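You operate a simulated robot arm through the tools that you are given. There is no shell and no other tool.

Carry out the task below with a simulated robot arm. There is one attempt and no reset: what you move stays moved.

TASK
Lift the basket onto the rack, drain the sink and rinse it out.
Fine: let the basket drip over the sink first; sink ends empty, the black lever under it closed again. Set down upright: steel basket.

It is judged by the outcome, as a careful person would: the job done as asked, and still so three seconds after it is handed in. It fails if anything else is knocked over, pushed out of place, dropped, spilled or broken.

THE ROBOT
A 7-joint arm with a two-finger parallel gripper, fixed in place. Base frame: the origin is on the floor under the middle of its stand, x ahead of it, y to its left, z up. Units: m, rad, N and s.
It reaches about 1.372 m from its shoulder. Its first joint turns from -2.601 to 2.601 rad. Payload 3.43 kg.
Tool frame: the origin (TCP) lies between the finger pads and is the grasp point; the fingertips stand 0.03 m ahead of it; z points along the fingers, y is the line along which they close. Largest opening 0.094 m; finger width 0.028, thickness 0.01; the body of the gripper, 0.05 by 0.096 m, starts 0.055 m behind the TCP.
Orientation is told as [roll, pitch, yaw] about the base's x, y, z axes, in that order, counted from this pose: with the fingers straight down and closing along the base's y, the tool's x points along the base's -x, its y along +y and its z along -z.

THE INTERFACE
- The arm moves only by the tool jog_arm. Its argument "steps" is a list of rows, each a list of 7 numbers: the shift along the tool's x, y, z in m, then the turn, a rotation vector about the tool's x, y, z in rad, then the opening, from 0 (shut) to 1 (fully open). In form: [[dx, dy, dz, wx, wy, wz, gripper], ...]. A call has 1 to 20 rows; each row is the pose to reach, as a shift and turn from the pose commanded when the call began, along the tool's axes at that moment. A row lasts 0.2 s, in which the tool goes at most 0.05 m and 0.15 rad; a call with a longer step from one row to the next is refused whole, and so is a gripper value outside its range. Where a pose cannot be reached the arm comes as near as it can. A force on the tool above 80 N (or 10 N above the force at the start of the call, whichever is more), or a blocked arm, ends the call early, and 0.2 s more pass. The fingers move at their own pace (about 0.045 m/s each) and stop on an object; they squeeze with about 36 N. The grip force told is the motor's: it shows also when the fingers shut on nothing. Time passes only in rows, and 0.2 s behind the last, so rows that repeat a pose let the fingers close. The reply holds the time, the measured pose of the TCP, the force on the tool along the base axes, the opening and the grip force, in the units named above and with some noise, with the torque about the TCP (base axes, N m) and any sound that the robot's microphone picked up.
- Cameras (640 x 400 px; columns grow to the right, rows downward): "scene" is fixed at [0.0485, 0.6494, 1.4007]; the picture's right is [-0.25, -0.97, 0.00], its down [-0.57, 0.14, -0.81] and it looks along [0.79, -0.20, -0.58] (base axes); focal length 291 px, centre (320, 200). "wrist" rides on the gripper at [0.076, 0.014, -0.102] in the tool frame; the picture's right is [-0.18, 0.98, 0.00], its down [-0.75, -0.14, -0.64] and it looks along [-0.63, -0.12, 0.77] (tool axes); focal length 243 px, centre (320, 200). There is no depth. A picture from a camera that has moved, and an enlarged one, comes with that camera's place and axes in the base frame and with its lens.
- capture(camera): a new picture of that camera. It takes no simulated time.
- enlarge(camera, box): a new picture of the part [left, top, right, bottom] of that camera's present view, enlarged. It takes no simulated time.
- hand_in(): hands the job in; it is judged then, once.

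Places have to be worked out from the pictures, the camera data and where the tool is seen. Open the gripper and draw the arm clear of the work before you hand the job in, unless the task says otherwise.

The tools are called after "Request:" by a JSON object that holds its "method" and its "body". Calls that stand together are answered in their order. jog_arm: Moves the arm, as the interface text tells. Its arguments: {"type":"object","properties":{"steps":{"type":"array"}},"required":["steps"]} The other tools are called the same way: capture (camera) takes a picture; enlarge (camera, box) takes an enlarged picture of a part of a camera's view; hand_in () hands the job in.

At the start:

```text
t: 0.0
position: [0.6794, 0.7174, 1.2064]
ee_rot: [0.0, 0.001, 0.0]
force: [0.9, -0.1, -0.1]
ft_torque: [-0.01, 0.02, 0.02]
gripper_width: 0.0939
finger_force: 0.1
```

scene: 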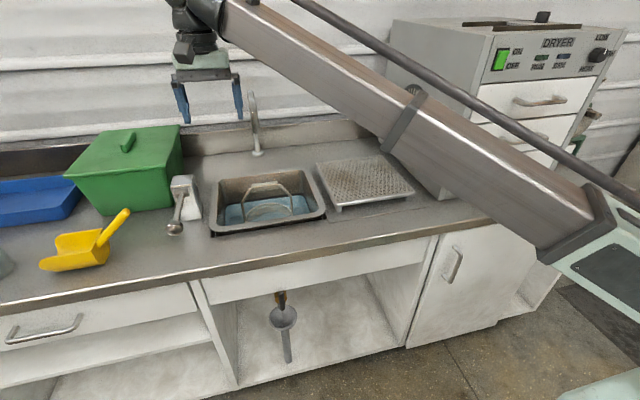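
wrist: 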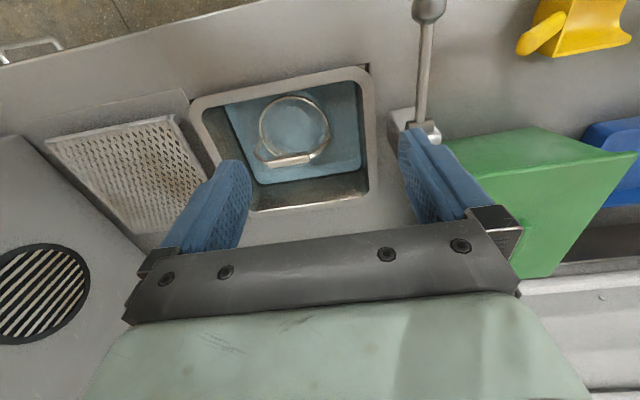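

I start by looking closely at the sink, the tap, the levers and the rack before moving anything.

Request:
{"method": "enlarge", "body": {"camera": "scene", "box": [160, 80, 340, 250]}}

Request:
{"method": "enlarge", "body": {"camera": "scene", "box": [220, 260, 380, 380]}}

Request:
{"method": "enlarge", "body": {"camera": "wrist", "box": [160, 40, 480, 240]}}

Request:
{"method": "enlarge", "body": {"camera": "scene", "box": [300, 100, 460, 230]}}

```text
2.35 times, centred on (250, 165) of scene
camera zoom: at [0.0485, 0.6494, 1.4007], right [-0.25, -0.97, 0.0], down [-0.57, 0.14, -0.81], along [0.79, -0.2, -0.58], focal length 685 px, centre (485, 282)
```

zoom: 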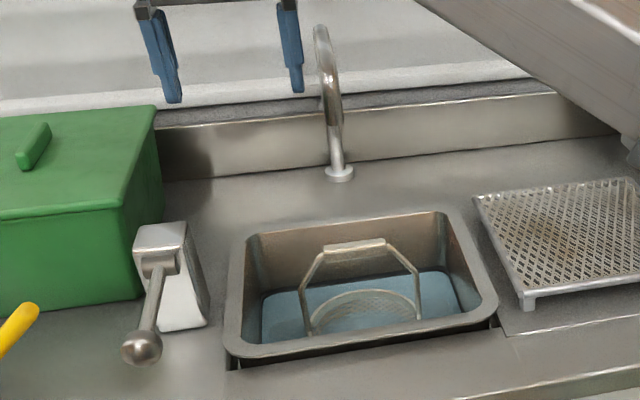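

```text
3.33 times, centred on (300, 320) of scene
camera zoom: at [0.0485, 0.6494, 1.4007], right [-0.25, -0.97, 0.0], down [-0.57, 0.14, -0.81], along [0.79, -0.2, -0.58], focal length 971 px, centre (387, -200)
```

zoom: 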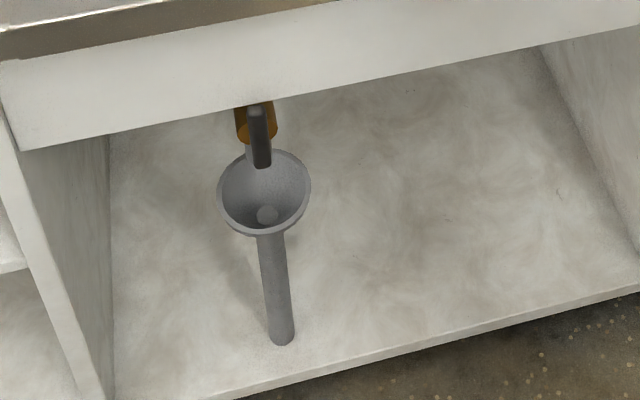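

```text
2.00 times, centred on (320, 140) of wrist
camera zoom: at [0.6034, 0.7312, 1.3081], right [0.18, 0.98, 0.0], down [0.75, -0.14, 0.64], along [0.63, -0.12, -0.77], focal length 485 px, centre (320, 320)
```

zoom: 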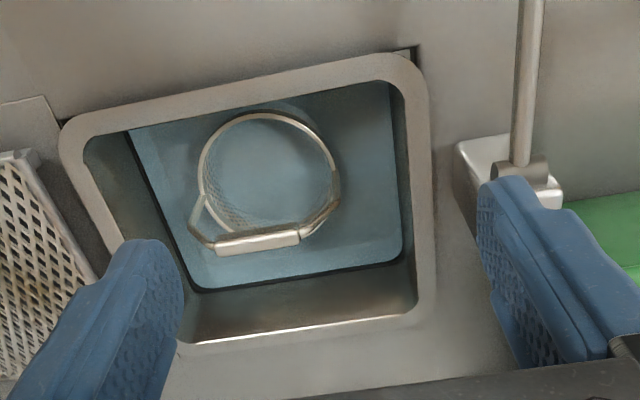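

```text
3.08 times, centred on (380, 165) of scene
camera zoom: at [0.0485, 0.6494, 1.4007], right [-0.25, -0.97, 0.0], down [-0.57, 0.14, -0.81], along [0.79, -0.2, -0.58], focal length 896 px, centre (135, 308)
```

zoom: 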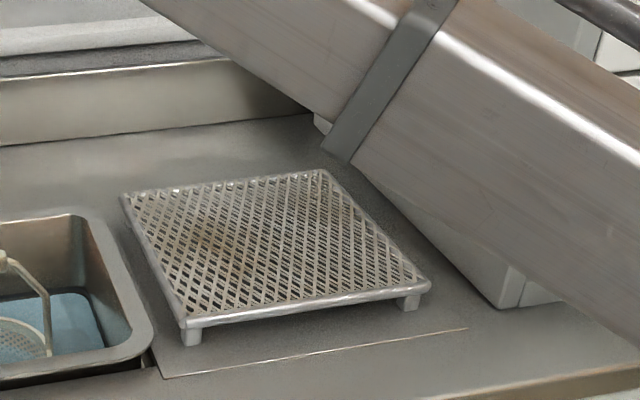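

The handle bar comes out near (0.817, 0.63, 0.923), lying along y. The sink rim is at z≈0.87, with x 0.71–0.98 and y 0.46–0.79, and the rack is centred near (0.845, 0.30). I'll draw back a little and tilt the wrist camera up to find the spout and the tap lever.

Request:
{"method": "jog_arm", "body": {"steps": [[0.03, -0.01, 0.01, 0, -0.1, 0, 1], [0.06, -0.02, 0.02, 0, -0.2, 0, 1], [0.09, -0.03, 0.03, 0, -0.3, 0, 1], [0.12, -0.04, 0.04, 0, -0.4, 0, 1], [0.15, -0.05, 0.05, 0, -0.5, 0, 1], [0.15, -0.05, 0.05, 0, -0.5, 0, 1]]}}

Request:
{"method": "capture", "body": {"camera": "wrist"}}

Request:
{"method": "capture", "body": {"camera": "scene"}}

```text
t: 1.4
position: [0.5293, 0.6687, 1.1557]
ee_rot: [0.001, -0.502, 0.001]
force: [0.4, -0.2, 0.2]
ft_torque: [0.03, 0.02, -0.02]
gripper_width: 0.094
finger_force: 0.1
```

```text
taken
camera wrist: at [0.414, 0.6833, 1.2094], right [0.16, 0.98, 0.09], down [0.35, -0.14, 0.93], along [0.92, -0.12, -0.37], focal length 243 px, centre (320, 200)
```

wrist: 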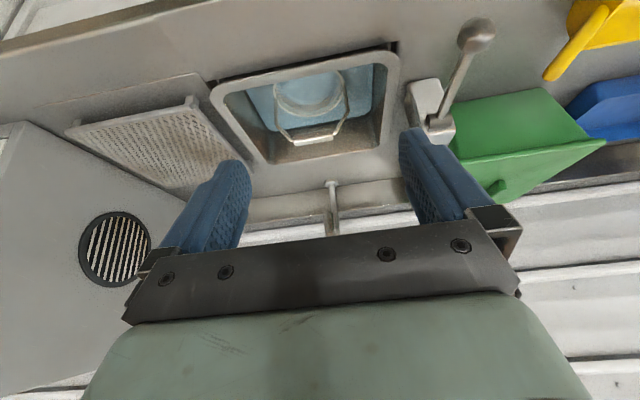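

```text
taken
```

scene: 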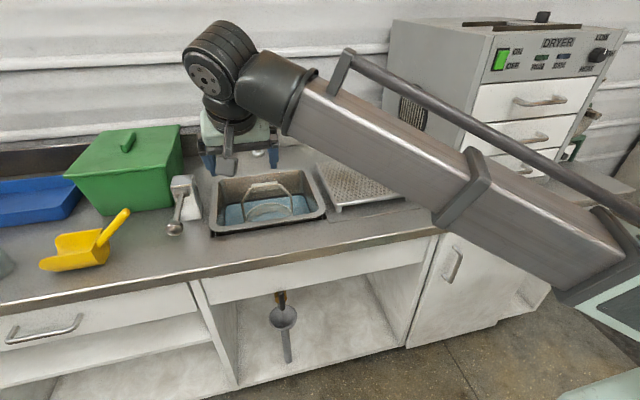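

The spout base sits near (1.14, 0.63) on the counter (z≈0.867), but the gripper hides the spout itself. I'll lower the arm and tilt further so the spout shows in the free part of the picture.

Request:
{"method": "jog_arm", "body": {"steps": [[0.029, 0, 0.0115, 0, -0.12, 0, 1], [0.058, 0, 0.023, 0, -0.24, 0, 1], [0.087, 0, 0.0345, 0, -0.36, 0, 1], [0.116, 0, 0.046, 0, -0.48, 0, 1], [0.145, 0, 0.0575, 0, -0.6, 0, 1], [0.145, 0, 0.0575, 0, -0.6, 0, 1]]}}

Request:
{"method": "capture", "body": {"camera": "wrist"}}

Request:
{"method": "capture", "body": {"camera": "scene"}}

```text
t: 2.8
position: [0.4304, 0.6696, 1.0333]
ee_rot: [0.001, -1.102, -0.001]
force: [0.4, -0.2, 0.6]
ft_torque: [0.0, 0.04, -0.01]
gripper_width: 0.0939
finger_force: 0.0
```

```text
taken
camera wrist: at [0.3047, 0.683, 1.0127], right [0.08, 0.98, 0.16], down [-0.23, -0.14, 0.96], along [0.97, -0.12, 0.22], focal length 243 px, centre (320, 200)
```

wrist: 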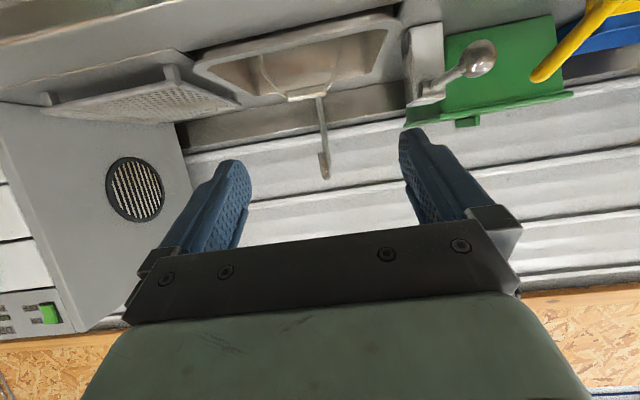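

```text
taken
```

scene: 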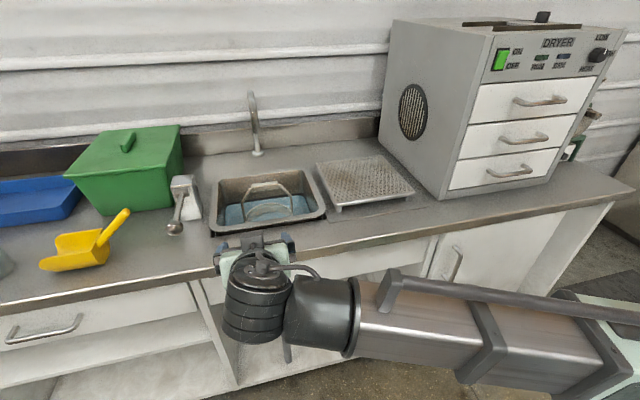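

Now the spout, the lever and the rack show well in both pictures; I enlarge them to triangulate.

Request:
{"method": "enlarge", "body": {"camera": "wrist", "box": [260, 60, 400, 190]}}

Request:
{"method": "enlarge", "body": {"camera": "wrist", "box": [380, 0, 540, 130]}}

Request:
{"method": "enlarge", "body": {"camera": "scene", "box": [210, 70, 310, 170]}}

Request:
{"method": "enlarge", "body": {"camera": "scene", "box": [150, 160, 250, 250]}}

Request:
{"method": "enlarge", "body": {"camera": "scene", "box": [200, 130, 430, 240]}}

```text
3.08 times, centred on (330, 125) of wrist
camera zoom: at [0.3047, 0.683, 1.0127], right [0.08, 0.98, 0.16], down [-0.23, -0.14, 0.96], along [0.97, -0.12, 0.22], focal length 746 px, centre (289, 431)
```

zoom: 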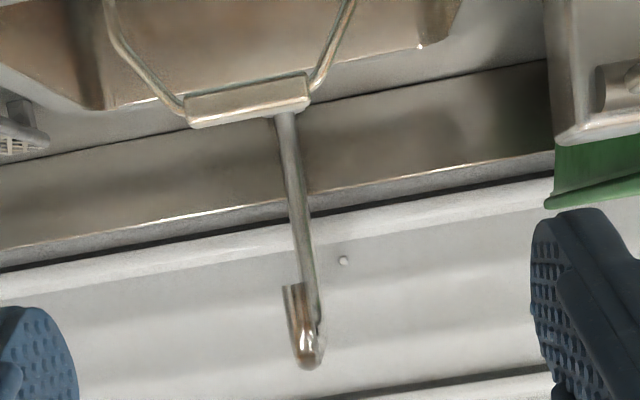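

```text
3.08 times, centred on (460, 65) of wrist
camera zoom: at [0.3047, 0.683, 1.0127], right [0.08, 0.98, 0.16], down [-0.23, -0.14, 0.96], along [0.97, -0.12, 0.22], focal length 746 px, centre (-111, 615)
```

zoom: 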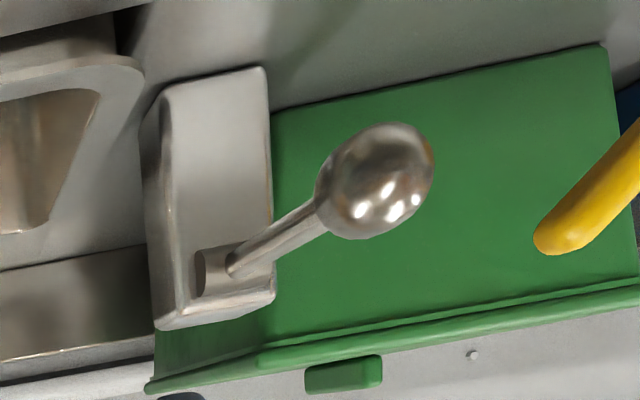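

```text
4.00 times, centred on (260, 120) of scene
camera zoom: at [0.0485, 0.6494, 1.4007], right [-0.25, -0.97, 0.0], down [-0.57, 0.14, -0.81], along [0.79, -0.2, -0.58], focal length 1165 px, centre (560, 520)
```

zoom: 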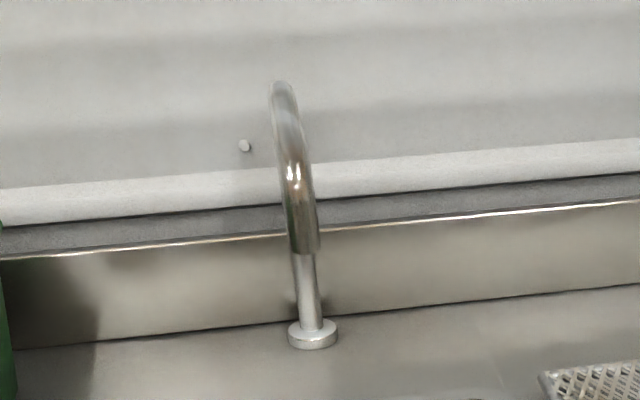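

```text
4.44 times, centred on (200, 205) of scene
camera zoom: at [0.0485, 0.6494, 1.4007], right [-0.25, -0.97, 0.0], down [-0.57, 0.14, -0.81], along [0.79, -0.2, -0.58], focal length 1294 px, centre (853, 178)
```

zoom: 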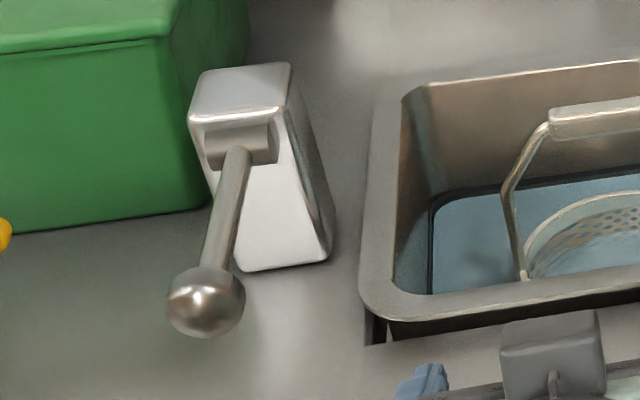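

```text
2.78 times, centred on (315, 185) of scene
camera zoom: at [0.0485, 0.6494, 1.4007], right [-0.25, -0.97, 0.0], down [-0.57, 0.14, -0.81], along [0.79, -0.2, -0.58], focal length 810 px, centre (334, 242)
```

zoom: 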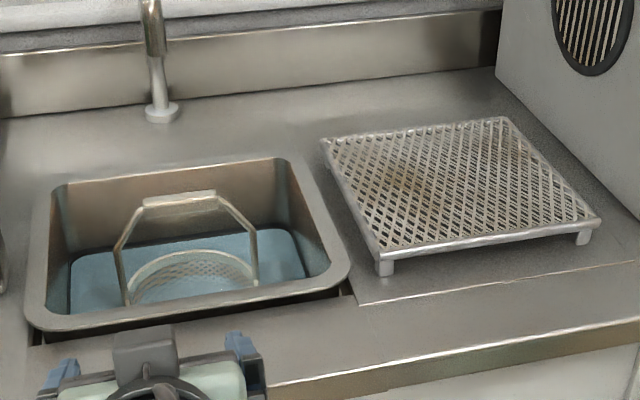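

Triangulated positions:
- Spout outlet: about (0.955, 0.629, 1.035), arch top about z 1.12.
- Tap lever ball: about (0.65, 0.86, 0.942), hinged at the block near (0.79, 0.856, 0.947).

I'll bring the tool upright again, then turn it 90° so the fingers close along x over the basket handle.

Request:
{"method": "jog_arm", "body": {"steps": [[-0.028, -0.0044, 0.0138, 0, 0.1375, 0, 1], [-0.056, -0.0088, 0.0276, 0, 0.275, 0, 1], [-0.084, -0.0131, 0.0415, 0, 0.4125, 0, 1], [-0.112, -0.0175, 0.0553, 0, 0.55, 0, 1], [-0.14, -0.0219, 0.0691, 0, 0.6875, 0, 1], [-0.168, -0.0262, 0.083, 0, 0.825, 0, 1], [-0.196, -0.0306, 0.0968, 0, 0.9625, 0, 1], [-0.2242, -0.035, 0.1106, 0, 1.1, 0, 1], [-0.2242, -0.035, 0.1106, 0, 1.1, 0, 1]]}}

```text
t: 4.8
position: [0.6277, 0.632, 1.1814]
ee_rot: [-0.001, 0.003, 0.0]
force: [-0.3, -0.3, 0.6]
ft_torque: [0.01, 0.01, 0.04]
gripper_width: 0.094
finger_force: 0.1
```

The tool is vertical at (0.628, 0.632, 1.181). Now I turn it 90° and move above the handle at z≈1.12.

Request:
{"method": "jog_arm", "body": {"steps": [[-0.017, 0, 0.005, 0, 0, 0.1309, 1], [-0.034, 0, 0.01, 0, 0, 0.2618, 1], [-0.051, 0, 0.015, 0, 0, 0.3927, 1], [-0.068, 0, 0.02, 0, 0, 0.5236, 1], [-0.085, 0, 0.025, 0, 0, 0.6545, 1], [-0.102, 0, 0.03, 0, 0, 0.7854, 1], [-0.119, 0, 0.035, 0, 0, 0.9163, 1], [-0.136, 0, 0.04, 0, 0, 1.0472, 1], [-0.153, 0, 0.045, 0, 0, 1.1781, 1], [-0.17, 0, 0.05, 0, 0, 1.309, 1], [-0.18, 0, 0.055, 0, 0, 1.4399, 1], [-0.19, 0, 0.06, 0, 0, 1.5708, 1], [-0.19, 0, 0.06, 0, 0, 1.5708, 1]]}}

Request:
{"method": "capture", "body": {"camera": "wrist"}}

Request:
{"method": "capture", "body": {"camera": "scene"}}

```text
t: 7.6
position: [0.8187, 0.6307, 1.1251]
ee_rot: [-0.001, 0.001, -1.572]
force: [-0.4, -0.2, 0.0]
ft_torque: [0.01, -0.05, -0.01]
gripper_width: 0.094
finger_force: 0.0
```

```text
taken
camera wrist: at [0.8334, 0.7067, 1.2273], right [0.98, -0.19, 0.0], down [-0.14, -0.75, 0.64], along [-0.12, -0.63, -0.77], focal length 243 px, centre (320, 200)
```

wrist: 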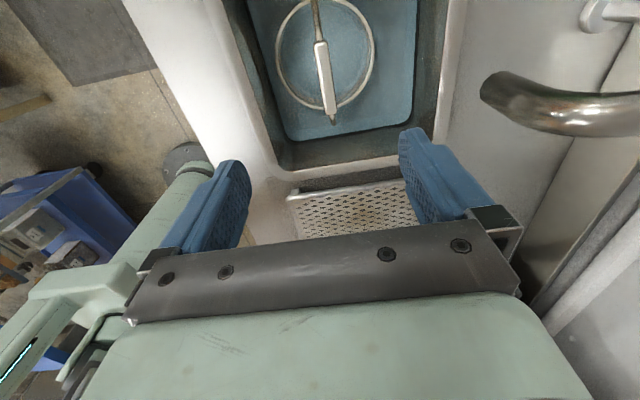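

```text
taken
```

scene: 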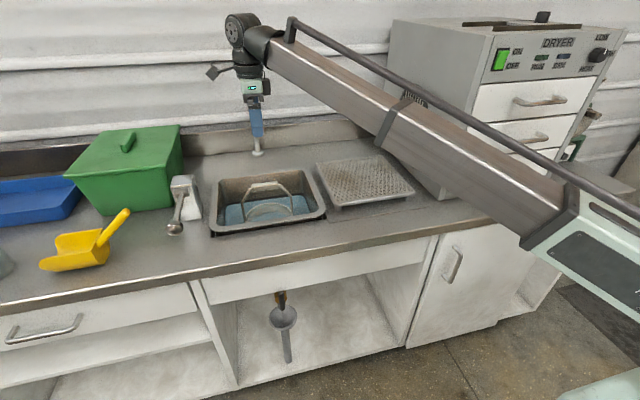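

Tool y now runs along base +x, and this view puts the handle bar at x≈0.823–0.826, y≈0.633. I descend in steps so the bar lies between the pads, with a small correction in x.

Request:
{"method": "jog_arm", "body": {"steps": [[0.001, 0.002, 0.03, 0, 0, 0, 1], [0.002, 0.004, 0.07, 0, 0, 0, 1], [0.002, 0.005, 0.11, 0, 0, 0, 1], [0.002, 0.005, 0.15, 0, 0, 0, 1], [0.002, 0.005, 0.175, 0, 0, 0, 1], [0.002, 0.005, 0.175, 0, 0, 0, 1]]}}

Request:
{"method": "capture", "body": {"camera": "wrist"}}

Request:
{"method": "enlarge", "body": {"camera": "scene", "box": [200, 90, 340, 240]}}

```text
t: 9.0
position: [0.8246, 0.6364, 0.9506]
ee_rot: [-0.001, -0.001, -1.572]
force: [-0.4, -0.8, 0.7]
ft_torque: [0.01, 0.03, -0.01]
gripper_width: 0.0943
finger_force: 0.1
```

```text
taken
camera wrist: at [0.8392, 0.7122, 1.0539], right [0.98, -0.18, 0.0], down [-0.14, -0.75, 0.64], along [-0.12, -0.63, -0.77], focal length 243 px, centre (320, 200)
```

wrist: 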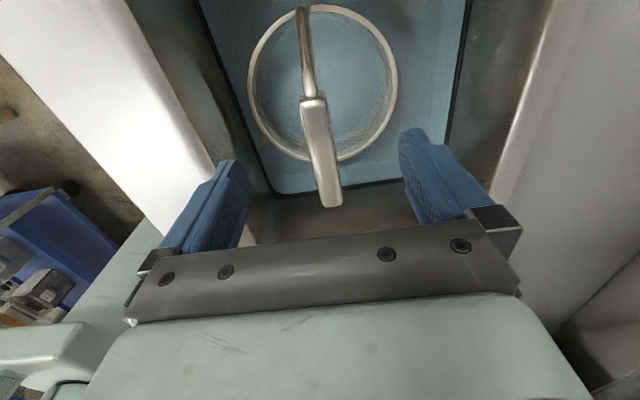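

```text
2.67 times, centred on (270, 165) of scene
camera zoom: at [0.0485, 0.6494, 1.4007], right [-0.25, -0.97, 0.0], down [-0.57, 0.14, -0.81], along [0.79, -0.2, -0.58], focal length 777 px, centre (453, 293)
```

zoom: 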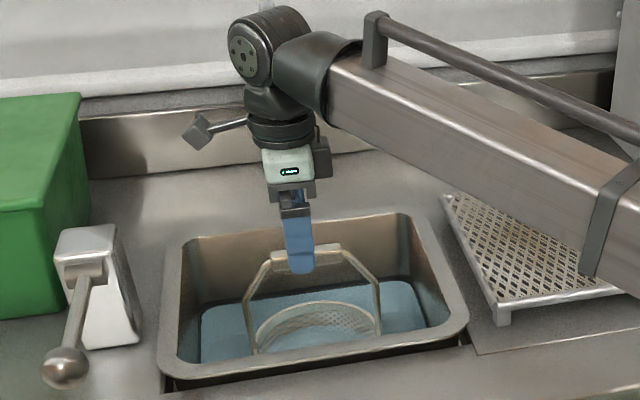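

The bar lies between the fingers, centred near (0.826, 0.637, 0.915). I go down the last 3.5 cm and close on it.

Request:
{"method": "jog_arm", "body": {"steps": [[0, 0.001, 0.018, 0, 0, 0, 1], [0, 0.002, 0.035, 0, 0, 0, 1], [0, 0.002, 0.035, 0, 0, 0, 0.5], [0, 0.002, 0.035, 0, 0, 0, 0.1], [0, 0.002, 0.035, 0, 0, 0, 0], [0, 0.002, 0.035, 0, 0, 0, 0], [0, 0.002, 0.035, 0, 0, 0, 0], [0, 0.002, 0.035, 0, 0, 0, 0], [0, 0.002, 0.035, 0, 0, 0, 0]]}}

Request:
{"method": "capture", "body": {"camera": "wrist"}}

Request:
{"method": "enlarge", "body": {"camera": "scene", "box": [200, 90, 340, 240]}}

```text
t: 11.0
position: [0.8271, 0.6366, 0.9151]
ee_rot: [0.0, -0.002, -1.572]
force: [-3.8, -0.3, 0.9]
ft_torque: [0.06, 0.18, 0.02]
gripper_width: 0.0223
finger_force: 36.0
```

```text
taken
camera wrist: at [0.8415, 0.7122, 1.0179], right [0.98, -0.18, 0.0], down [-0.14, -0.75, 0.64], along [-0.12, -0.63, -0.77], focal length 243 px, centre (320, 200)
```

wrist: 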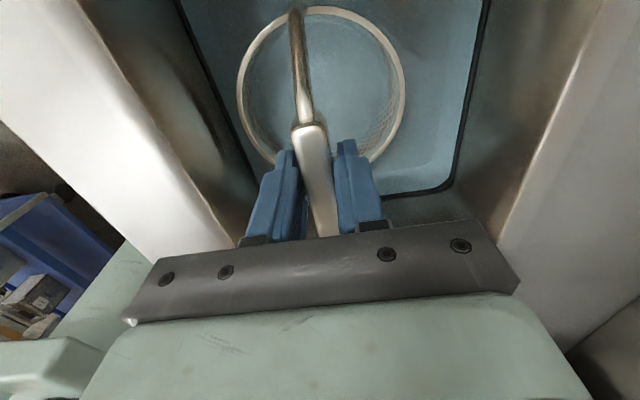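

```text
2.67 times, centred on (270, 165) of scene
camera zoom: at [0.0485, 0.6494, 1.4007], right [-0.25, -0.97, 0.0], down [-0.57, 0.14, -0.81], along [0.79, -0.2, -0.58], focal length 777 px, centre (453, 293)
```

zoom: 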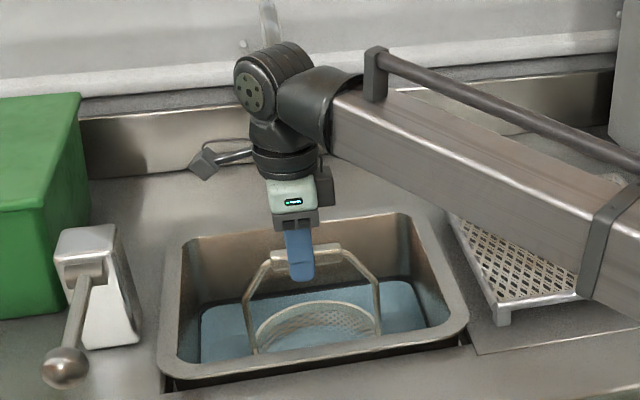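

I have the bar (width 22 mm, grip 36 N). I lift slowly straight up and watch the force.

Request:
{"method": "jog_arm", "body": {"steps": [[0, 0, -0.01, 0, 0, 0, 0], [0, 0, -0.02, 0, 0, 0, 0], [0, 0, -0.035, 0, 0, 0, 0], [0, 0, -0.05, 0, 0, 0, 0], [0, 0, -0.065, 0, 0, 0, 0], [0, 0, -0.08, 0, 0, 0, 0], [0, 0, -0.095, 0, 0, 0, 0], [0, 0, -0.11, 0, 0, 0, 0], [0, 0, -0.11, 0, 0, 0, 0]]}}

Request:
{"method": "capture", "body": {"camera": "scene"}}

Request:
{"method": "capture", "body": {"camera": "wrist"}}

```text
t: 13.0
position: [0.8286, 0.6368, 1.0243]
ee_rot: [0.001, 0.0, -1.57]
force: [-0.7, -1.3, -9.2]
ft_torque: [0.05, 0.02, 0.02]
gripper_width: 0.0223
finger_force: 36.2
```

```text
taken
```

scene: 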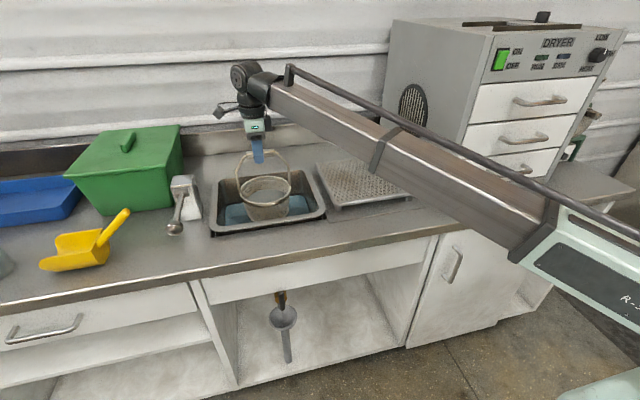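

```text
taken
camera wrist: at [0.8431, 0.7122, 1.1278], right [0.98, -0.18, 0.0], down [-0.14, -0.75, 0.64], along [-0.12, -0.63, -0.77], focal length 243 px, centre (320, 200)
```

wrist: 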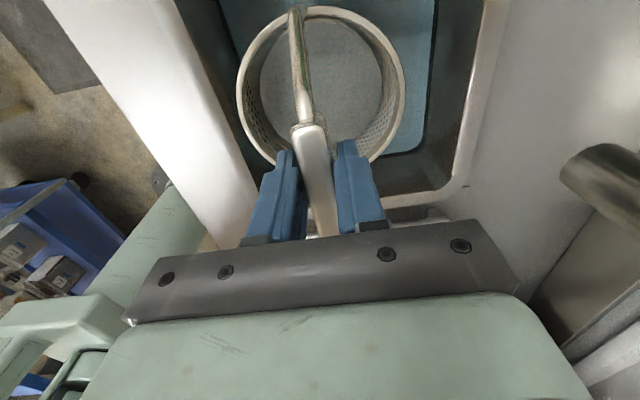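

The basket hangs level and weighs about 9 N. I enlarge it to judge how deep it is.

Request:
{"method": "enlarge", "body": {"camera": "scene", "box": [205, 130, 335, 240]}}

```text
3.64 times, centred on (270, 185) of scene
camera zoom: at [0.0485, 0.6494, 1.4007], right [-0.25, -0.97, 0.0], down [-0.57, 0.14, -0.81], along [0.79, -0.2, -0.58], focal length 1059 px, centre (502, 254)
```

zoom: 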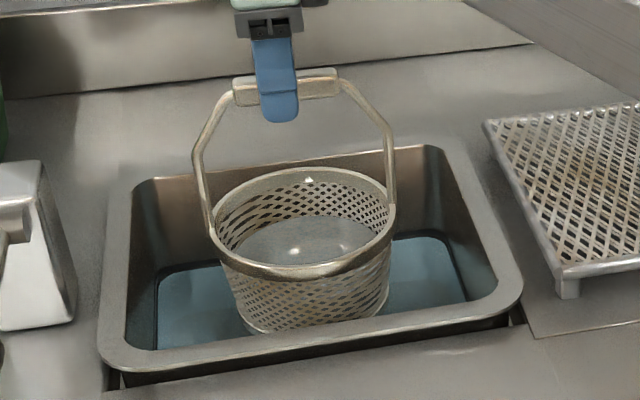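

The basket is about 0.07 m deep, so its bottom hangs about 0.198 m below the grip, now at z≈0.826 and just out of the water. I raise it slightly and hold it over the sink to drip, reading force and sound.

Request:
{"method": "jog_arm", "body": {"steps": [[0, 0, -0.01, 0, 0, 0, 0], [0, 0, -0.02, 0, 0, 0, 0], [0, 0, -0.03, 0, 0, 0, 0], [0, 0, -0.03, 0, 0, 0, 0], [0, 0, -0.03, 0, 0, 0, 0], [0, 0, -0.03, 0, 0, 0, 0], [0, 0, -0.03, 0, 0, 0, 0], [0, 0, -0.03, 0, 0, 0, 0], [0, 0, -0.03, 0, 0, 0, 0], [0, 0, -0.03, 0, 0, 0, 0], [0, 0, -0.03, 0, 0, 0, 0], [0, 0, -0.03, 0, 0, 0, 0], [0, 0, -0.03, 0, 0, 0, 0], [0, 0, -0.03, 0, 0, 0, 0], [0, 0, -0.03, 0, 0, 0, 0], [0, 0, -0.03, 0, 0, 0, 0], [0, 0, -0.03, 0, 0, 0, 0], [0, 0, -0.03, 0, 0, 0, 0], [0, 0, -0.03, 0, 0, 0, 0], [0, 0, -0.03, 0, 0, 0, 0]]}}

Request:
{"method": "enlarge", "body": {"camera": "scene", "box": [205, 130, 335, 240]}}

```text
t: 17.2
position: [0.8282, 0.6356, 1.053]
ee_rot: [0.001, -0.001, -1.57]
force: [-0.5, -0.7, -8.8]
ft_torque: [0.05, -0.01, -0.02]
gripper_width: 0.0224
finger_force: 36.2
```

```text
3.64 times, centred on (270, 185) of scene
camera zoom: at [0.0485, 0.6494, 1.4007], right [-0.25, -0.97, 0.0], down [-0.57, 0.14, -0.81], along [0.79, -0.2, -0.58], focal length 1059 px, centre (502, 254)
```

zoom: 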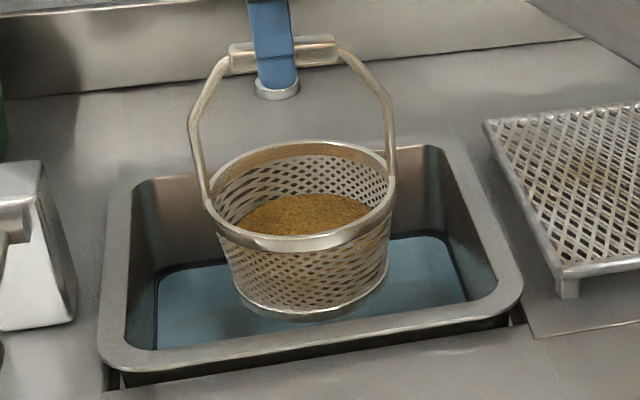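

The water has run out of the basket and a brown load shows in it, so it must stay level. I hold it a few seconds longer to let it finish dripping.

Request:
{"method": "jog_arm", "body": {"steps": [[0, 0, 0, 0, 0, 0, 0], [0, 0, 0, 0, 0, 0, 0], [0, 0, 0, 0, 0, 0, 0], [0, 0, 0, 0, 0, 0, 0], [0, 0, 0, 0, 0, 0, 0], [0, 0, 0, 0, 0, 0, 0], [0, 0, 0, 0, 0, 0, 0], [0, 0, 0, 0, 0, 0, 0], [0, 0, 0, 0, 0, 0, 0], [0, 0, 0, 0, 0, 0, 0], [0, 0, 0, 0, 0, 0, 0], [0, 0, 0, 0, 0, 0, 0], [0, 0, 0, 0, 0, 0, 0], [0, 0, 0, 0, 0, 0, 0], [0, 0, 0, 0, 0, 0, 0], [0, 0, 0, 0, 0, 0, 0], [0, 0, 0, 0, 0, 0, 0], [0, 0, 0, 0, 0, 0, 0], [0, 0, 0, 0, 0, 0, 0], [0, 0, 0, 0, 0, 0, 0]]}}

Request:
{"method": "enlarge", "body": {"camera": "scene", "box": [205, 130, 335, 240]}}

Request:
{"method": "capture", "body": {"camera": "wrist"}}

```text
t: 21.4
position: [0.8271, 0.6355, 1.0549]
ee_rot: [-0.001, -0.001, -1.573]
force: [-0.5, 0.2, -8.1]
ft_torque: [0.09, 0.0, -0.05]
gripper_width: 0.0223
finger_force: 36.4
```

```text
3.64 times, centred on (270, 185) of scene
camera zoom: at [0.0485, 0.6494, 1.4007], right [-0.25, -0.97, 0.0], down [-0.57, 0.14, -0.81], along [0.79, -0.2, -0.58], focal length 1059 px, centre (502, 254)
```

zoom: 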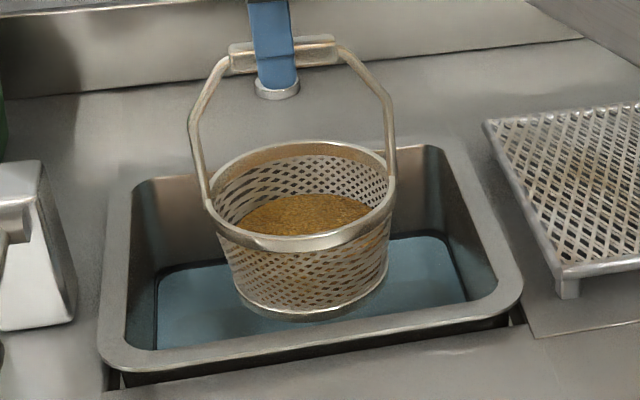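

```text
taken
camera wrist: at [0.8427, 0.7108, 1.1566], right [0.98, -0.18, 0.0], down [-0.14, -0.75, 0.64], along [-0.12, -0.63, -0.77], focal length 243 px, centre (320, 200)
```

wrist: 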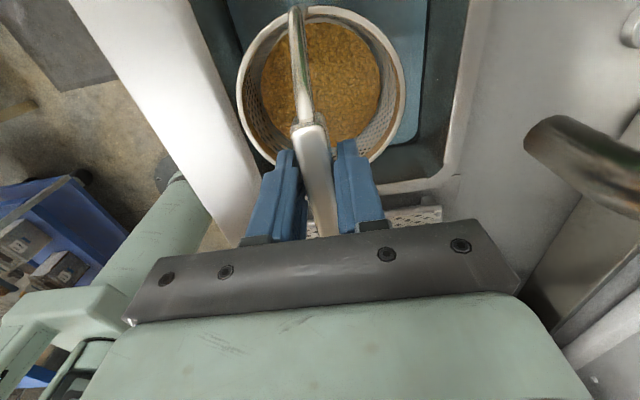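

The force fell from 9.2 to 8.8 to 8.1 N, so it may still be dripping. I hold another 4 s to see whether it levels off.

Request:
{"method": "jog_arm", "body": {"steps": [[0, 0, 0, 0, 0, 0, 0], [0, 0, 0, 0, 0, 0, 0], [0, 0, 0, 0, 0, 0, 0], [0, 0, 0, 0, 0, 0, 0], [0, 0, 0, 0, 0, 0, 0], [0, 0, 0, 0, 0, 0, 0], [0, 0, 0, 0, 0, 0, 0], [0, 0, 0, 0, 0, 0, 0], [0, 0, 0, 0, 0, 0, 0], [0, 0, 0, 0, 0, 0, 0], [0, 0, 0, 0, 0, 0, 0], [0, 0, 0, 0, 0, 0, 0], [0, 0, 0, 0, 0, 0, 0], [0, 0, 0, 0, 0, 0, 0], [0, 0, 0, 0, 0, 0, 0], [0, 0, 0, 0, 0, 0, 0], [0, 0, 0, 0, 0, 0, 0], [0, 0, 0, 0, 0, 0, 0], [0, 0, 0, 0, 0, 0, 0], [0, 0, 0, 0, 0, 0, 0]]}}

Request:
{"method": "enlarge", "body": {"camera": "scene", "box": [225, 170, 315, 240]}}

```text
t: 25.6
position: [0.8279, 0.6361, 1.0532]
ee_rot: [-0.001, 0.0, -1.571]
force: [0.0, -0.9, -8.5]
ft_torque: [0.07, 0.01, -0.05]
gripper_width: 0.0223
finger_force: 35.8
```

```text
5.71 times, centred on (270, 205) of scene
camera zoom: at [0.0485, 0.6494, 1.4007], right [-0.25, -0.97, 0.0], down [-0.57, 0.14, -0.81], along [0.79, -0.2, -0.58], focal length 1664 px, centre (606, 171)
```

zoom: 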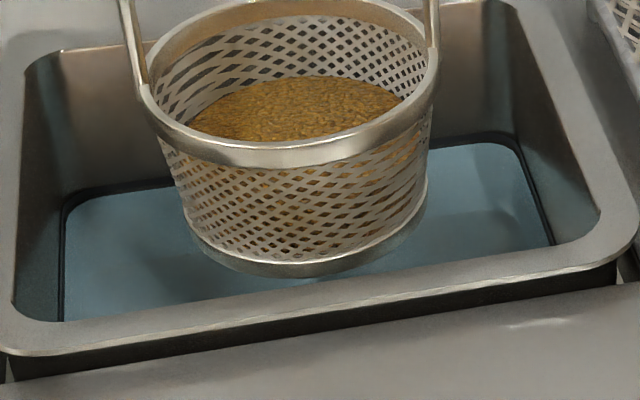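

The weight is steady near 8.5 N after about 12 s over the sink. Now I lift so the bottom is at z≈0.96 and carry the basket smoothly toward the rack at y≈0.30.

Request:
{"method": "jog_arm", "body": {"steps": [[0, 0, -0.01, 0, 0, 0, 0], [0, 0, -0.03, 0, 0, 0, 0], [0, 0, -0.055, 0, 0, 0, 0], [0, 0, -0.08, 0, 0, 0, 0], [0, 0, -0.095, 0, 0, 0, 0], [0, 0, -0.105, 0, 0, 0, 0], [-0.008, 0, -0.105, 0, 0, 0, 0], [-0.025, 0, -0.105, 0, 0, 0, 0], [-0.05, 0.001, -0.105, 0, 0, 0, 0], [-0.08, 0.003, -0.105, 0, 0, 0, 0], [-0.11, 0.005, -0.105, 0, 0, 0, 0], [-0.14, 0.007, -0.105, 0, 0, 0, 0], [-0.17, 0.009, -0.105, 0, 0, 0, 0], [-0.2, 0.011, -0.105, 0, 0, 0, 0], [-0.23, 0.013, -0.105, 0, 0, 0, 0], [-0.26, 0.015, -0.105, 0, 0, 0, 0], [-0.29, 0.016, -0.105, 0, 0, 0, 0], [-0.313, 0.017, -0.105, 0, 0, 0, 0], [-0.328, 0.017, -0.105, 0, 0, 0, 0], [-0.333, 0.017, -0.105, 0, 0, 0, 0]]}}

Request:
{"method": "capture", "body": {"camera": "wrist"}}

Request:
{"method": "capture", "body": {"camera": "scene"}}

```text
t: 29.8
position: [0.8454, 0.3023, 1.1605]
ee_rot: [-0.001, -0.001, -1.57]
force: [0.4, 0.1, -8.1]
ft_torque: [0.08, 0.0, -0.01]
gripper_width: 0.0224
finger_force: 36.5
```

```text
taken
camera wrist: at [0.8606, 0.3779, 1.2635], right [0.98, -0.18, 0.0], down [-0.14, -0.75, 0.64], along [-0.12, -0.63, -0.77], focal length 243 px, centre (320, 200)
```

wrist: 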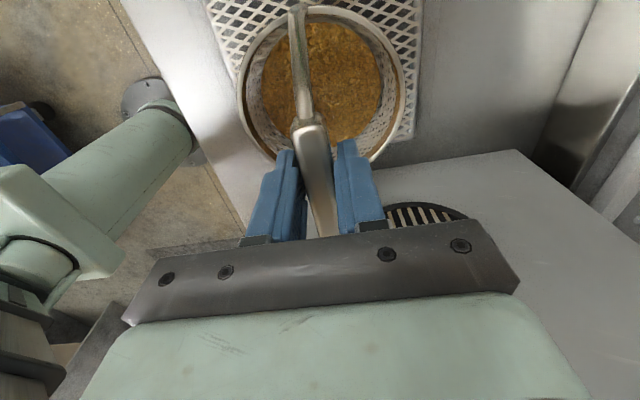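

```text
taken
```

scene: 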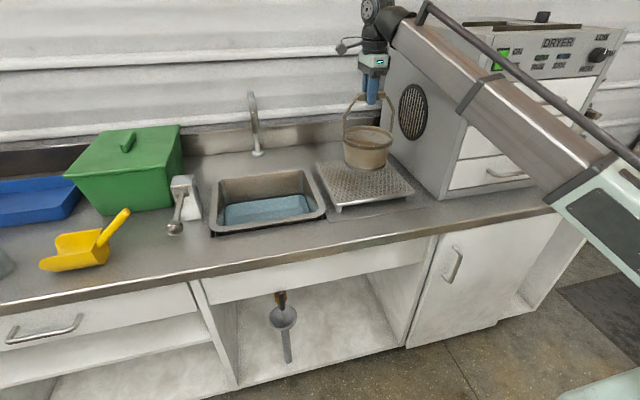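

The basket is above the rack centre, and the rack corner checks out at (0.977, 0.169). I lower it gently; contact should come near TCP z≈1.083.

Request:
{"method": "jog_arm", "body": {"steps": [[0, 0, 0.01, 0, 0, 0, 0], [0, 0, 0.025, 0, 0, 0, 0], [0, 0, 0.04, 0, 0, 0, 0], [0, 0, 0.05, 0, 0, 0, 0], [0, 0, 0.057, 0, 0, 0, 0], [0, 0, 0.06, 0, 0, 0, 0], [0, 0, 0.06, 0, 0, 0, 0]]}}

Request:
{"method": "enlarge", "body": {"camera": "scene", "box": [300, 80, 440, 220]}}

```text
t: 31.4
position: [0.8441, 0.3021, 1.1014]
ee_rot: [0.004, 0.002, -1.571]
force: [8.3, 3.5, 28.6]
ft_torque: [0.05, 0.14, 0.03]
gripper_width: 0.0225
finger_force: 36.2
```

```text
2.86 times, centred on (370, 150) of scene
camera zoom: at [0.0485, 0.6494, 1.4007], right [-0.25, -0.97, 0.0], down [-0.57, 0.14, -0.81], along [0.79, -0.2, -0.58], focal length 832 px, centre (177, 343)
```

zoom: 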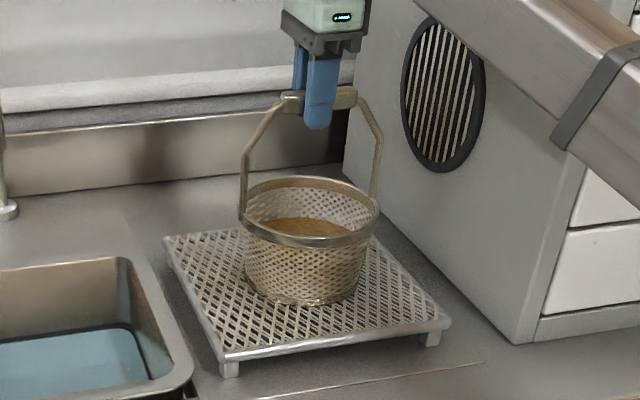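

The basket touched down at TCP z≈1.101 and I'm pressing with about 29 N. I ease up a couple of millimetres before letting go.

Request:
{"method": "jog_arm", "body": {"steps": [[0, 0, -0.001, 0, 0, 0, 0], [0, 0, -0.0015, 0, 0, 0, 0], [0, 0, -0.0015, 0, 0, 0, 0]]}}

```text
t: 32.2
position: [0.8432, 0.3022, 1.1016]
ee_rot: [0.0, -0.001, -1.571]
force: [9.1, 3.9, 20.6]
ft_torque: [0.55, -0.11, -0.11]
gripper_width: 0.0225
finger_force: 36.5
```

Request:
{"method": "jog_arm", "body": {"steps": [[0, 0, -0.001, 0, 0, 0, 0], [0, 0, -0.002, 0, 0, 0, 0], [0, 0, -0.003, 0, 0, 0, 0], [0, 0, -0.003, 0, 0, 0, 0]]}}

```text
t: 33.2
position: [0.8423, 0.3017, 1.1042]
ee_rot: [-0.001, -0.002, -1.571]
force: [0.0, -0.6, -8.4]
ft_torque: [0.03, -0.02, 0.01]
gripper_width: 0.0225
finger_force: 36.3
```

At z 1.104 the full 8.4 N hangs on the gripper again, so the bottom is a millimetre or so clear. I go down about 2 mm to rest it lightly.

Request:
{"method": "jog_arm", "body": {"steps": [[0, 0, 0.001, 0, 0, 0, 0], [0, 0, 0.002, 0, 0, 0, 0], [0, 0, 0.002, 0, 0, 0, 0]]}}

```text
t: 34.0
position: [0.8432, 0.3013, 1.1012]
ee_rot: [0.0, 0.001, -1.571]
force: [0.2, 0.1, -7.6]
ft_torque: [0.1, 0.01, -0.01]
gripper_width: 0.0223
finger_force: 35.8
```

Still hanging (7.6 N). I go down another millimetre and read the force again.

Request:
{"method": "jog_arm", "body": {"steps": [[0, 0, 0.0008, 0, 0, 0, 0], [0, 0, 0.0015, 0, 0, 0, 0], [0, 0, 0.0015, 0, 0, 0, 0]]}}

```text
t: 34.8
position: [0.845, 0.302, 1.0998]
ee_rot: [0.0, 0.0, -1.572]
force: [0.5, -2.0, 1.4]
ft_torque: [-0.66, 0.13, 0.0]
gripper_width: 0.0224
finger_force: 36.1
```

The rack now carries the basket (force about +1 N). I open the fingers slowly and look.

Request:
{"method": "jog_arm", "body": {"steps": [[0, 0, 0, 0, 0, 0, 0.2], [0, 0, 0, 0, 0, 0, 0.3], [0, 0, 0, 0, 0, 0, 0.5], [0, 0, 0, 0, 0, 0, 0.75], [0, 0, 0, 0, 0, 0, 1], [0, 0, 0, 0, 0, 0, 1], [0, 0, 0, 0, 0, 0, 1], [0, 0, 0, 0, 0, 0, 1]]}}

Request:
{"method": "capture", "body": {"camera": "wrist"}}

Request:
{"method": "enlarge", "body": {"camera": "scene", "box": [300, 80, 440, 220]}}

```text
t: 36.6
position: [0.8442, 0.3013, 1.1011]
ee_rot: [0.0, 0.0, -1.571]
force: [1.0, -0.5, 0.4]
ft_torque: [0.0, -0.01, 0.03]
gripper_width: 0.0939
finger_force: 0.1
```

```text
taken
camera wrist: at [0.8587, 0.3777, 1.2038], right [0.98, -0.18, 0.0], down [-0.14, -0.75, 0.64], along [-0.12, -0.63, -0.77], focal length 243 px, centre (320, 200)
```

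wrist: 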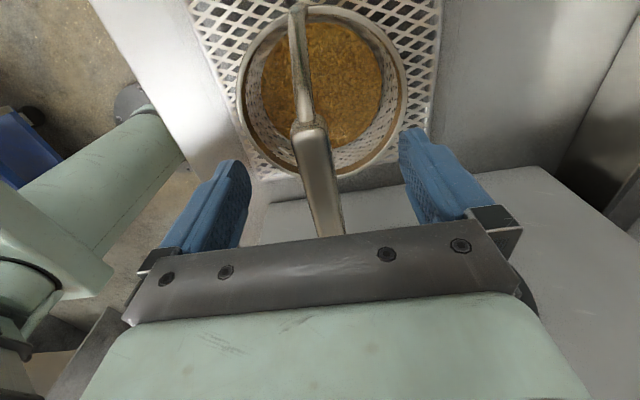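

```text
2.86 times, centred on (370, 150) of scene
camera zoom: at [0.0485, 0.6494, 1.4007], right [-0.25, -0.97, 0.0], down [-0.57, 0.14, -0.81], along [0.79, -0.2, -0.58], focal length 832 px, centre (177, 343)
```

zoom: 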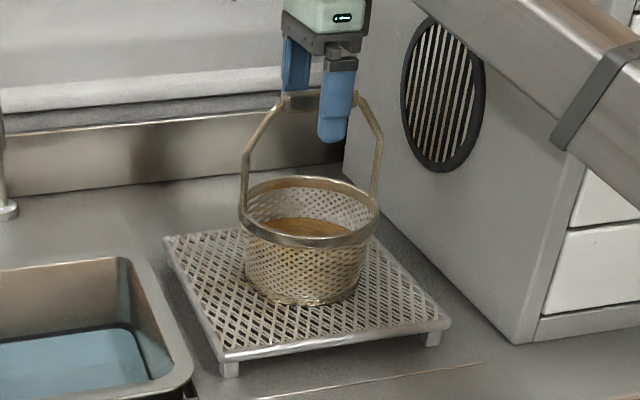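

The basket stands upright on the rack, released. I rise straight up clear of the handle.

Request:
{"method": "jog_arm", "body": {"steps": [[0, 0, -0.01, 0, 0, 0, 1], [0, 0, -0.03, 0, 0, 0, 1], [0, 0, -0.06, 0, 0, 0, 1], [0, 0, -0.095, 0, 0, 0, 1], [0, 0, -0.13, 0, 0, 0, 1], [0, 0, -0.15, 0, 0, 0, 1]]}}

Request:
{"method": "capture", "body": {"camera": "scene"}}

```text
t: 38.0
position: [0.8522, 0.3035, 1.2326]
ee_rot: [0.028, 0.01, -1.57]
force: [-1.1, 0.1, 0.4]
ft_torque: [0.01, 0.07, -0.02]
gripper_width: 0.094
finger_force: 0.0
out of reach, approached as far as the arm can: row 5, 6
```

```text
taken
```

scene: 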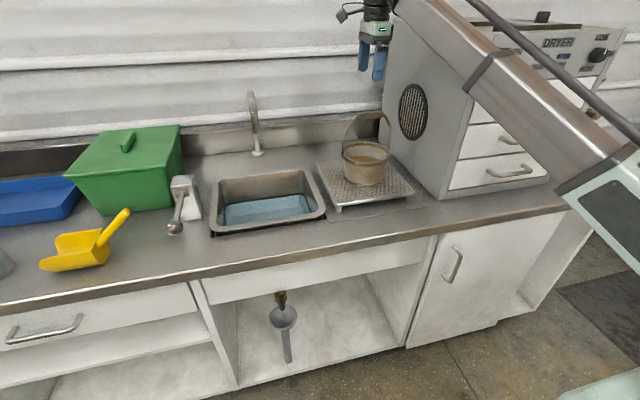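

Clear of the handle. I swing back to about (0.50, 0.62, 1.17), turning the tool back to yaw 0 on the way.

Request:
{"method": "jog_arm", "body": {"steps": [[0.026, -0.029, 0.02, 0, 0, -0.131, 1], [0.052, -0.058, 0.02, 0, 0, -0.262, 1], [0.078, -0.087, 0.03, 0, 0, -0.393, 1], [0.104, -0.116, 0.04, 0, 0, -0.524, 1], [0.13, -0.146, 0.05, 0, 0, -0.654, 1], [0.157, -0.175, 0.06, 0, 0, -0.785, 1], [0.183, -0.204, 0.07, 0, 0, -0.916, 1], [0.21, -0.234, 0.08, 0, 0, -1.047, 1], [0.236, -0.263, 0.08, 0, 0, -1.178, 1], [0.262, -0.292, 0.08, 0, 0, -1.309, 1], [0.289, -0.322, 0.08, 0, 0, -1.44, 1], [0.3165, -0.352, 0.08, 0, 0, -1.5708, 1], [0.3165, -0.352, 0.08, 0, 0, -1.5708, 1]]}}

Request:
{"method": "capture", "body": {"camera": "scene"}}

```text
t: 40.8
position: [0.4998, 0.6259, 1.153]
ee_rot: [0.0, -0.002, 0.001]
force: [-0.1, 0.2, -0.1]
ft_torque: [0.01, 0.02, 0.03]
gripper_width: 0.0941
finger_force: 0.1
out of reach, approached as far as the arm can: row 1, 2, 3, 4, 5
```

```text
taken
```

scene: 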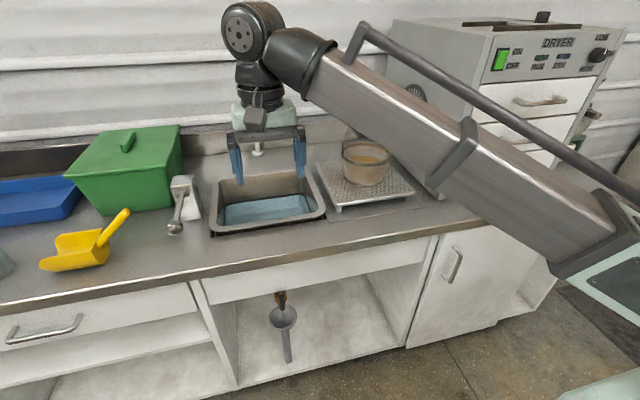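

Next is the drain valve under the sink. I draw back from the counter and pitch the tool forward so the wrist camera can look into the open cabinet.

Request:
{"method": "jog_arm", "body": {"steps": [[0.025, 0, 0.01, 0, -0.14, 0, 1], [0.05, 0, 0.03, 0, -0.28, 0, 1], [0.075, 0, 0.055, 0, -0.42, 0, 1], [0.1, 0, 0.08, 0, -0.56, 0, 1], [0.125, 0, 0.105, 0, -0.7, 0, 1], [0.15, 0, 0.13, 0, -0.84, 0, 1], [0.17, 0, 0.155, 0, -0.98, 0, 1], [0.18, 0, 0.18, 0, -1.1, 0, 1], [0.19, 0, 0.21, 0, -1.1, 0, 1], [0.19, 0, 0.25, 0, -1.1, 0, 1], [0.19, 0, 0.29, 0, -1.1, 0, 1], [0.19, 0, 0.29, 0, -1.1, 0, 1]]}}

Request:
{"method": "capture", "body": {"camera": "wrist"}}

Request:
{"method": "capture", "body": {"camera": "scene"}}

```text
t: 43.4
position: [0.3128, 0.6248, 0.865]
ee_rot: [0.001, -1.101, -0.002]
force: [0.1, 0.3, 0.0]
ft_torque: [-0.02, -0.01, -0.01]
gripper_width: 0.094
finger_force: 0.0
```

```text
taken
camera wrist: at [0.1868, 0.6386, 0.8443], right [0.08, 0.98, 0.16], down [-0.23, -0.14, 0.96], along [0.97, -0.12, 0.21], focal length 243 px, centre (320, 200)
```

wrist: 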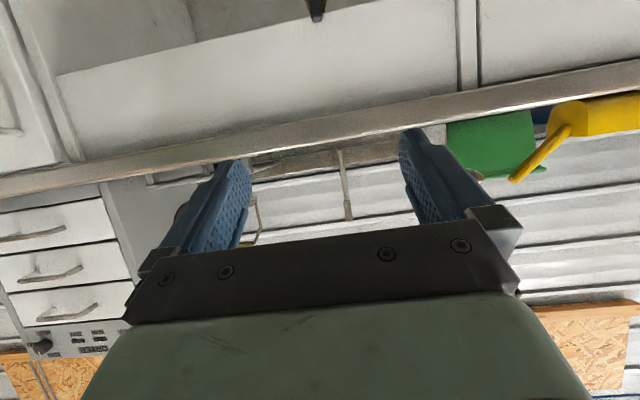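

```text
taken
```

scene: 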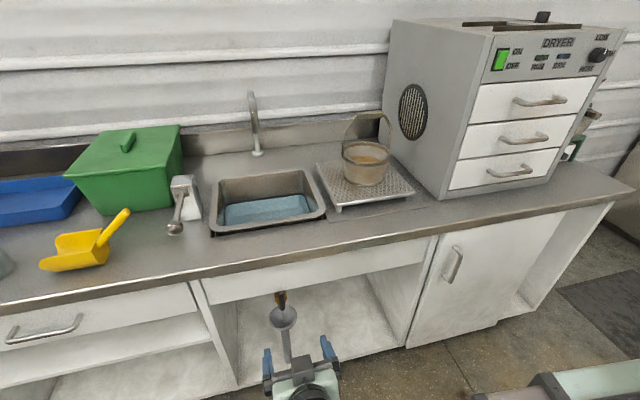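

The valve is just coming into view at the top edge. I lower the arm another 0.24 m to look in at valve height.

Request:
{"method": "jog_arm", "body": {"steps": [[0.035, 0, 0.018, 0, 0.03, 0, 1], [0.07, 0, 0.036, 0, 0.07, 0, 1], [0.107, 0, 0.054, 0, 0.1, 0, 1], [0.143, 0, 0.072, 0, 0.13, 0, 1], [0.178, 0, 0.09, 0, 0.17, 0, 1], [0.214, 0, 0.1085, 0, 0.2, 0, 1], [0.214, 0, 0.1085, 0, 0.2, 0, 1]]}}

Request:
{"method": "capture", "body": {"camera": "wrist"}}

Request:
{"method": "capture", "body": {"camera": "scene"}}

```text
t: 45.0
position: [0.3082, 0.6217, 0.6219]
ee_rot: [0.0, -0.898, -0.001]
force: [-0.9, 0.6, -0.4]
ft_torque: [0.0, -0.01, 0.0]
gripper_width: 0.0937
finger_force: 0.0
```

```text
taken
camera wrist: at [0.1805, 0.6351, 0.6263], right [0.11, 0.98, 0.14], down [-0.03, -0.14, 0.99], along [0.99, -0.12, 0.02], focal length 243 px, centre (320, 200)
```

wrist: 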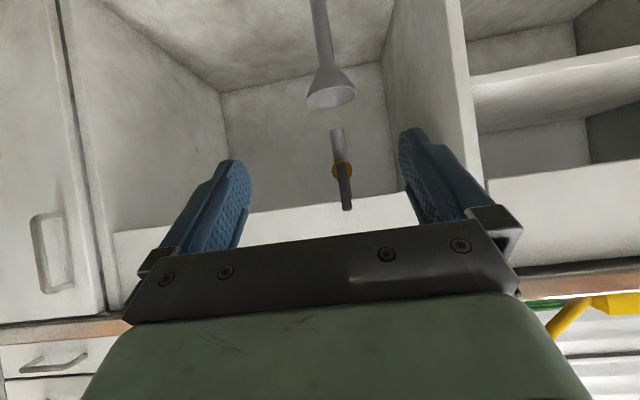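

```text
taken
```

scene: 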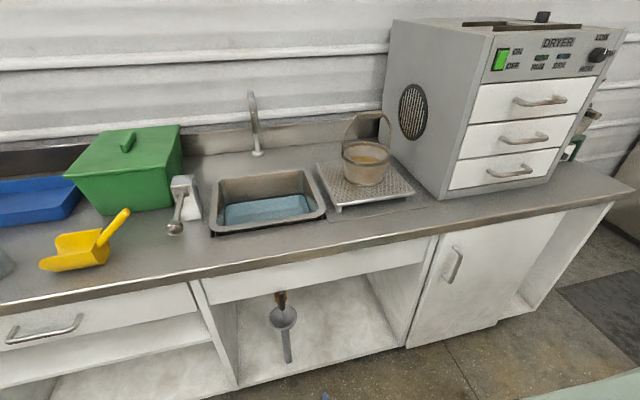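

The valve body, its black lever and the funnel are in view. I enlarge them in both cameras to triangulate.

Request:
{"method": "enlarge", "body": {"camera": "wrist", "box": [280, 60, 400, 220]}}

Request:
{"method": "enlarge", "body": {"camera": "scene", "box": [250, 270, 330, 340]}}

```text
2.50 times, centred on (340, 140) of wrist
camera zoom: at [0.1805, 0.6351, 0.6263], right [0.11, 0.98, 0.14], down [-0.03, -0.14, 0.99], along [0.99, -0.12, 0.02], focal length 606 px, centre (270, 350)
```

zoom: 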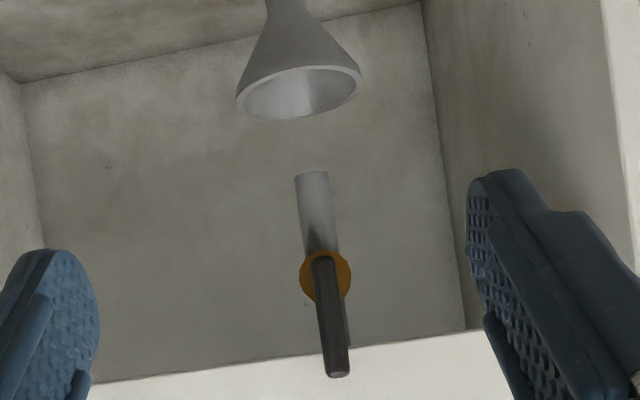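

```text
5.71 times, centred on (290, 305) of scene
camera zoom: at [0.0485, 0.6494, 1.4007], right [-0.25, -0.97, 0.0], down [-0.57, 0.14, -0.81], along [0.79, -0.2, -0.58], focal length 1664 px, centre (491, -400)
```

zoom: 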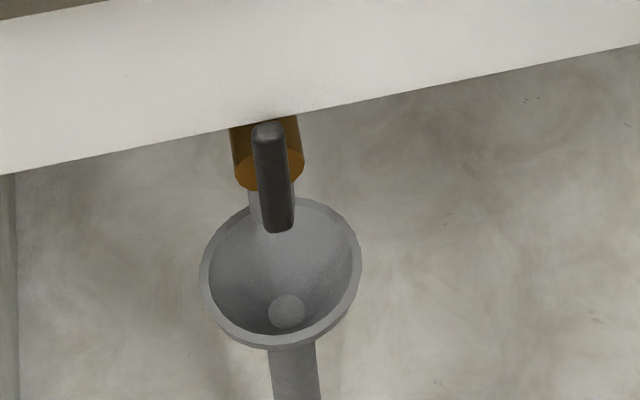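

There are two readings of the lever: upright on the valve's front face at x≈0.615, or sloping up toward the robot. I enlarge further to tell which.

Request:
{"method": "enlarge", "body": {"camera": "scene", "box": [274, 284, 304, 316]}}

Request:
{"method": "enlarge", "body": {"camera": "wrist", "box": [315, 120, 375, 220]}}

```text
12.50 times, centred on (289, 300) of scene
camera zoom: at [0.0485, 0.6494, 1.4007], right [-0.25, -0.97, 0.0], down [-0.57, 0.14, -0.81], along [0.79, -0.2, -0.58], focal length 3640 px, centre (708, -1050)
```

zoom: 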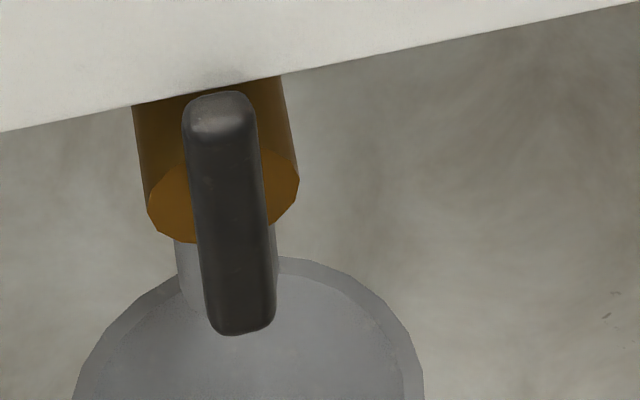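

```text
4.00 times, centred on (345, 170) of wrist
camera zoom: at [0.1805, 0.6351, 0.6263], right [0.11, 0.98, 0.14], down [-0.03, -0.14, 0.99], along [0.99, -0.12, 0.02], focal length 970 px, centre (220, 320)
```

zoom: 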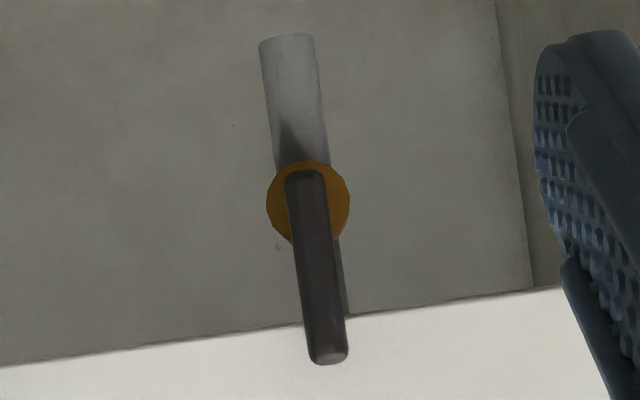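

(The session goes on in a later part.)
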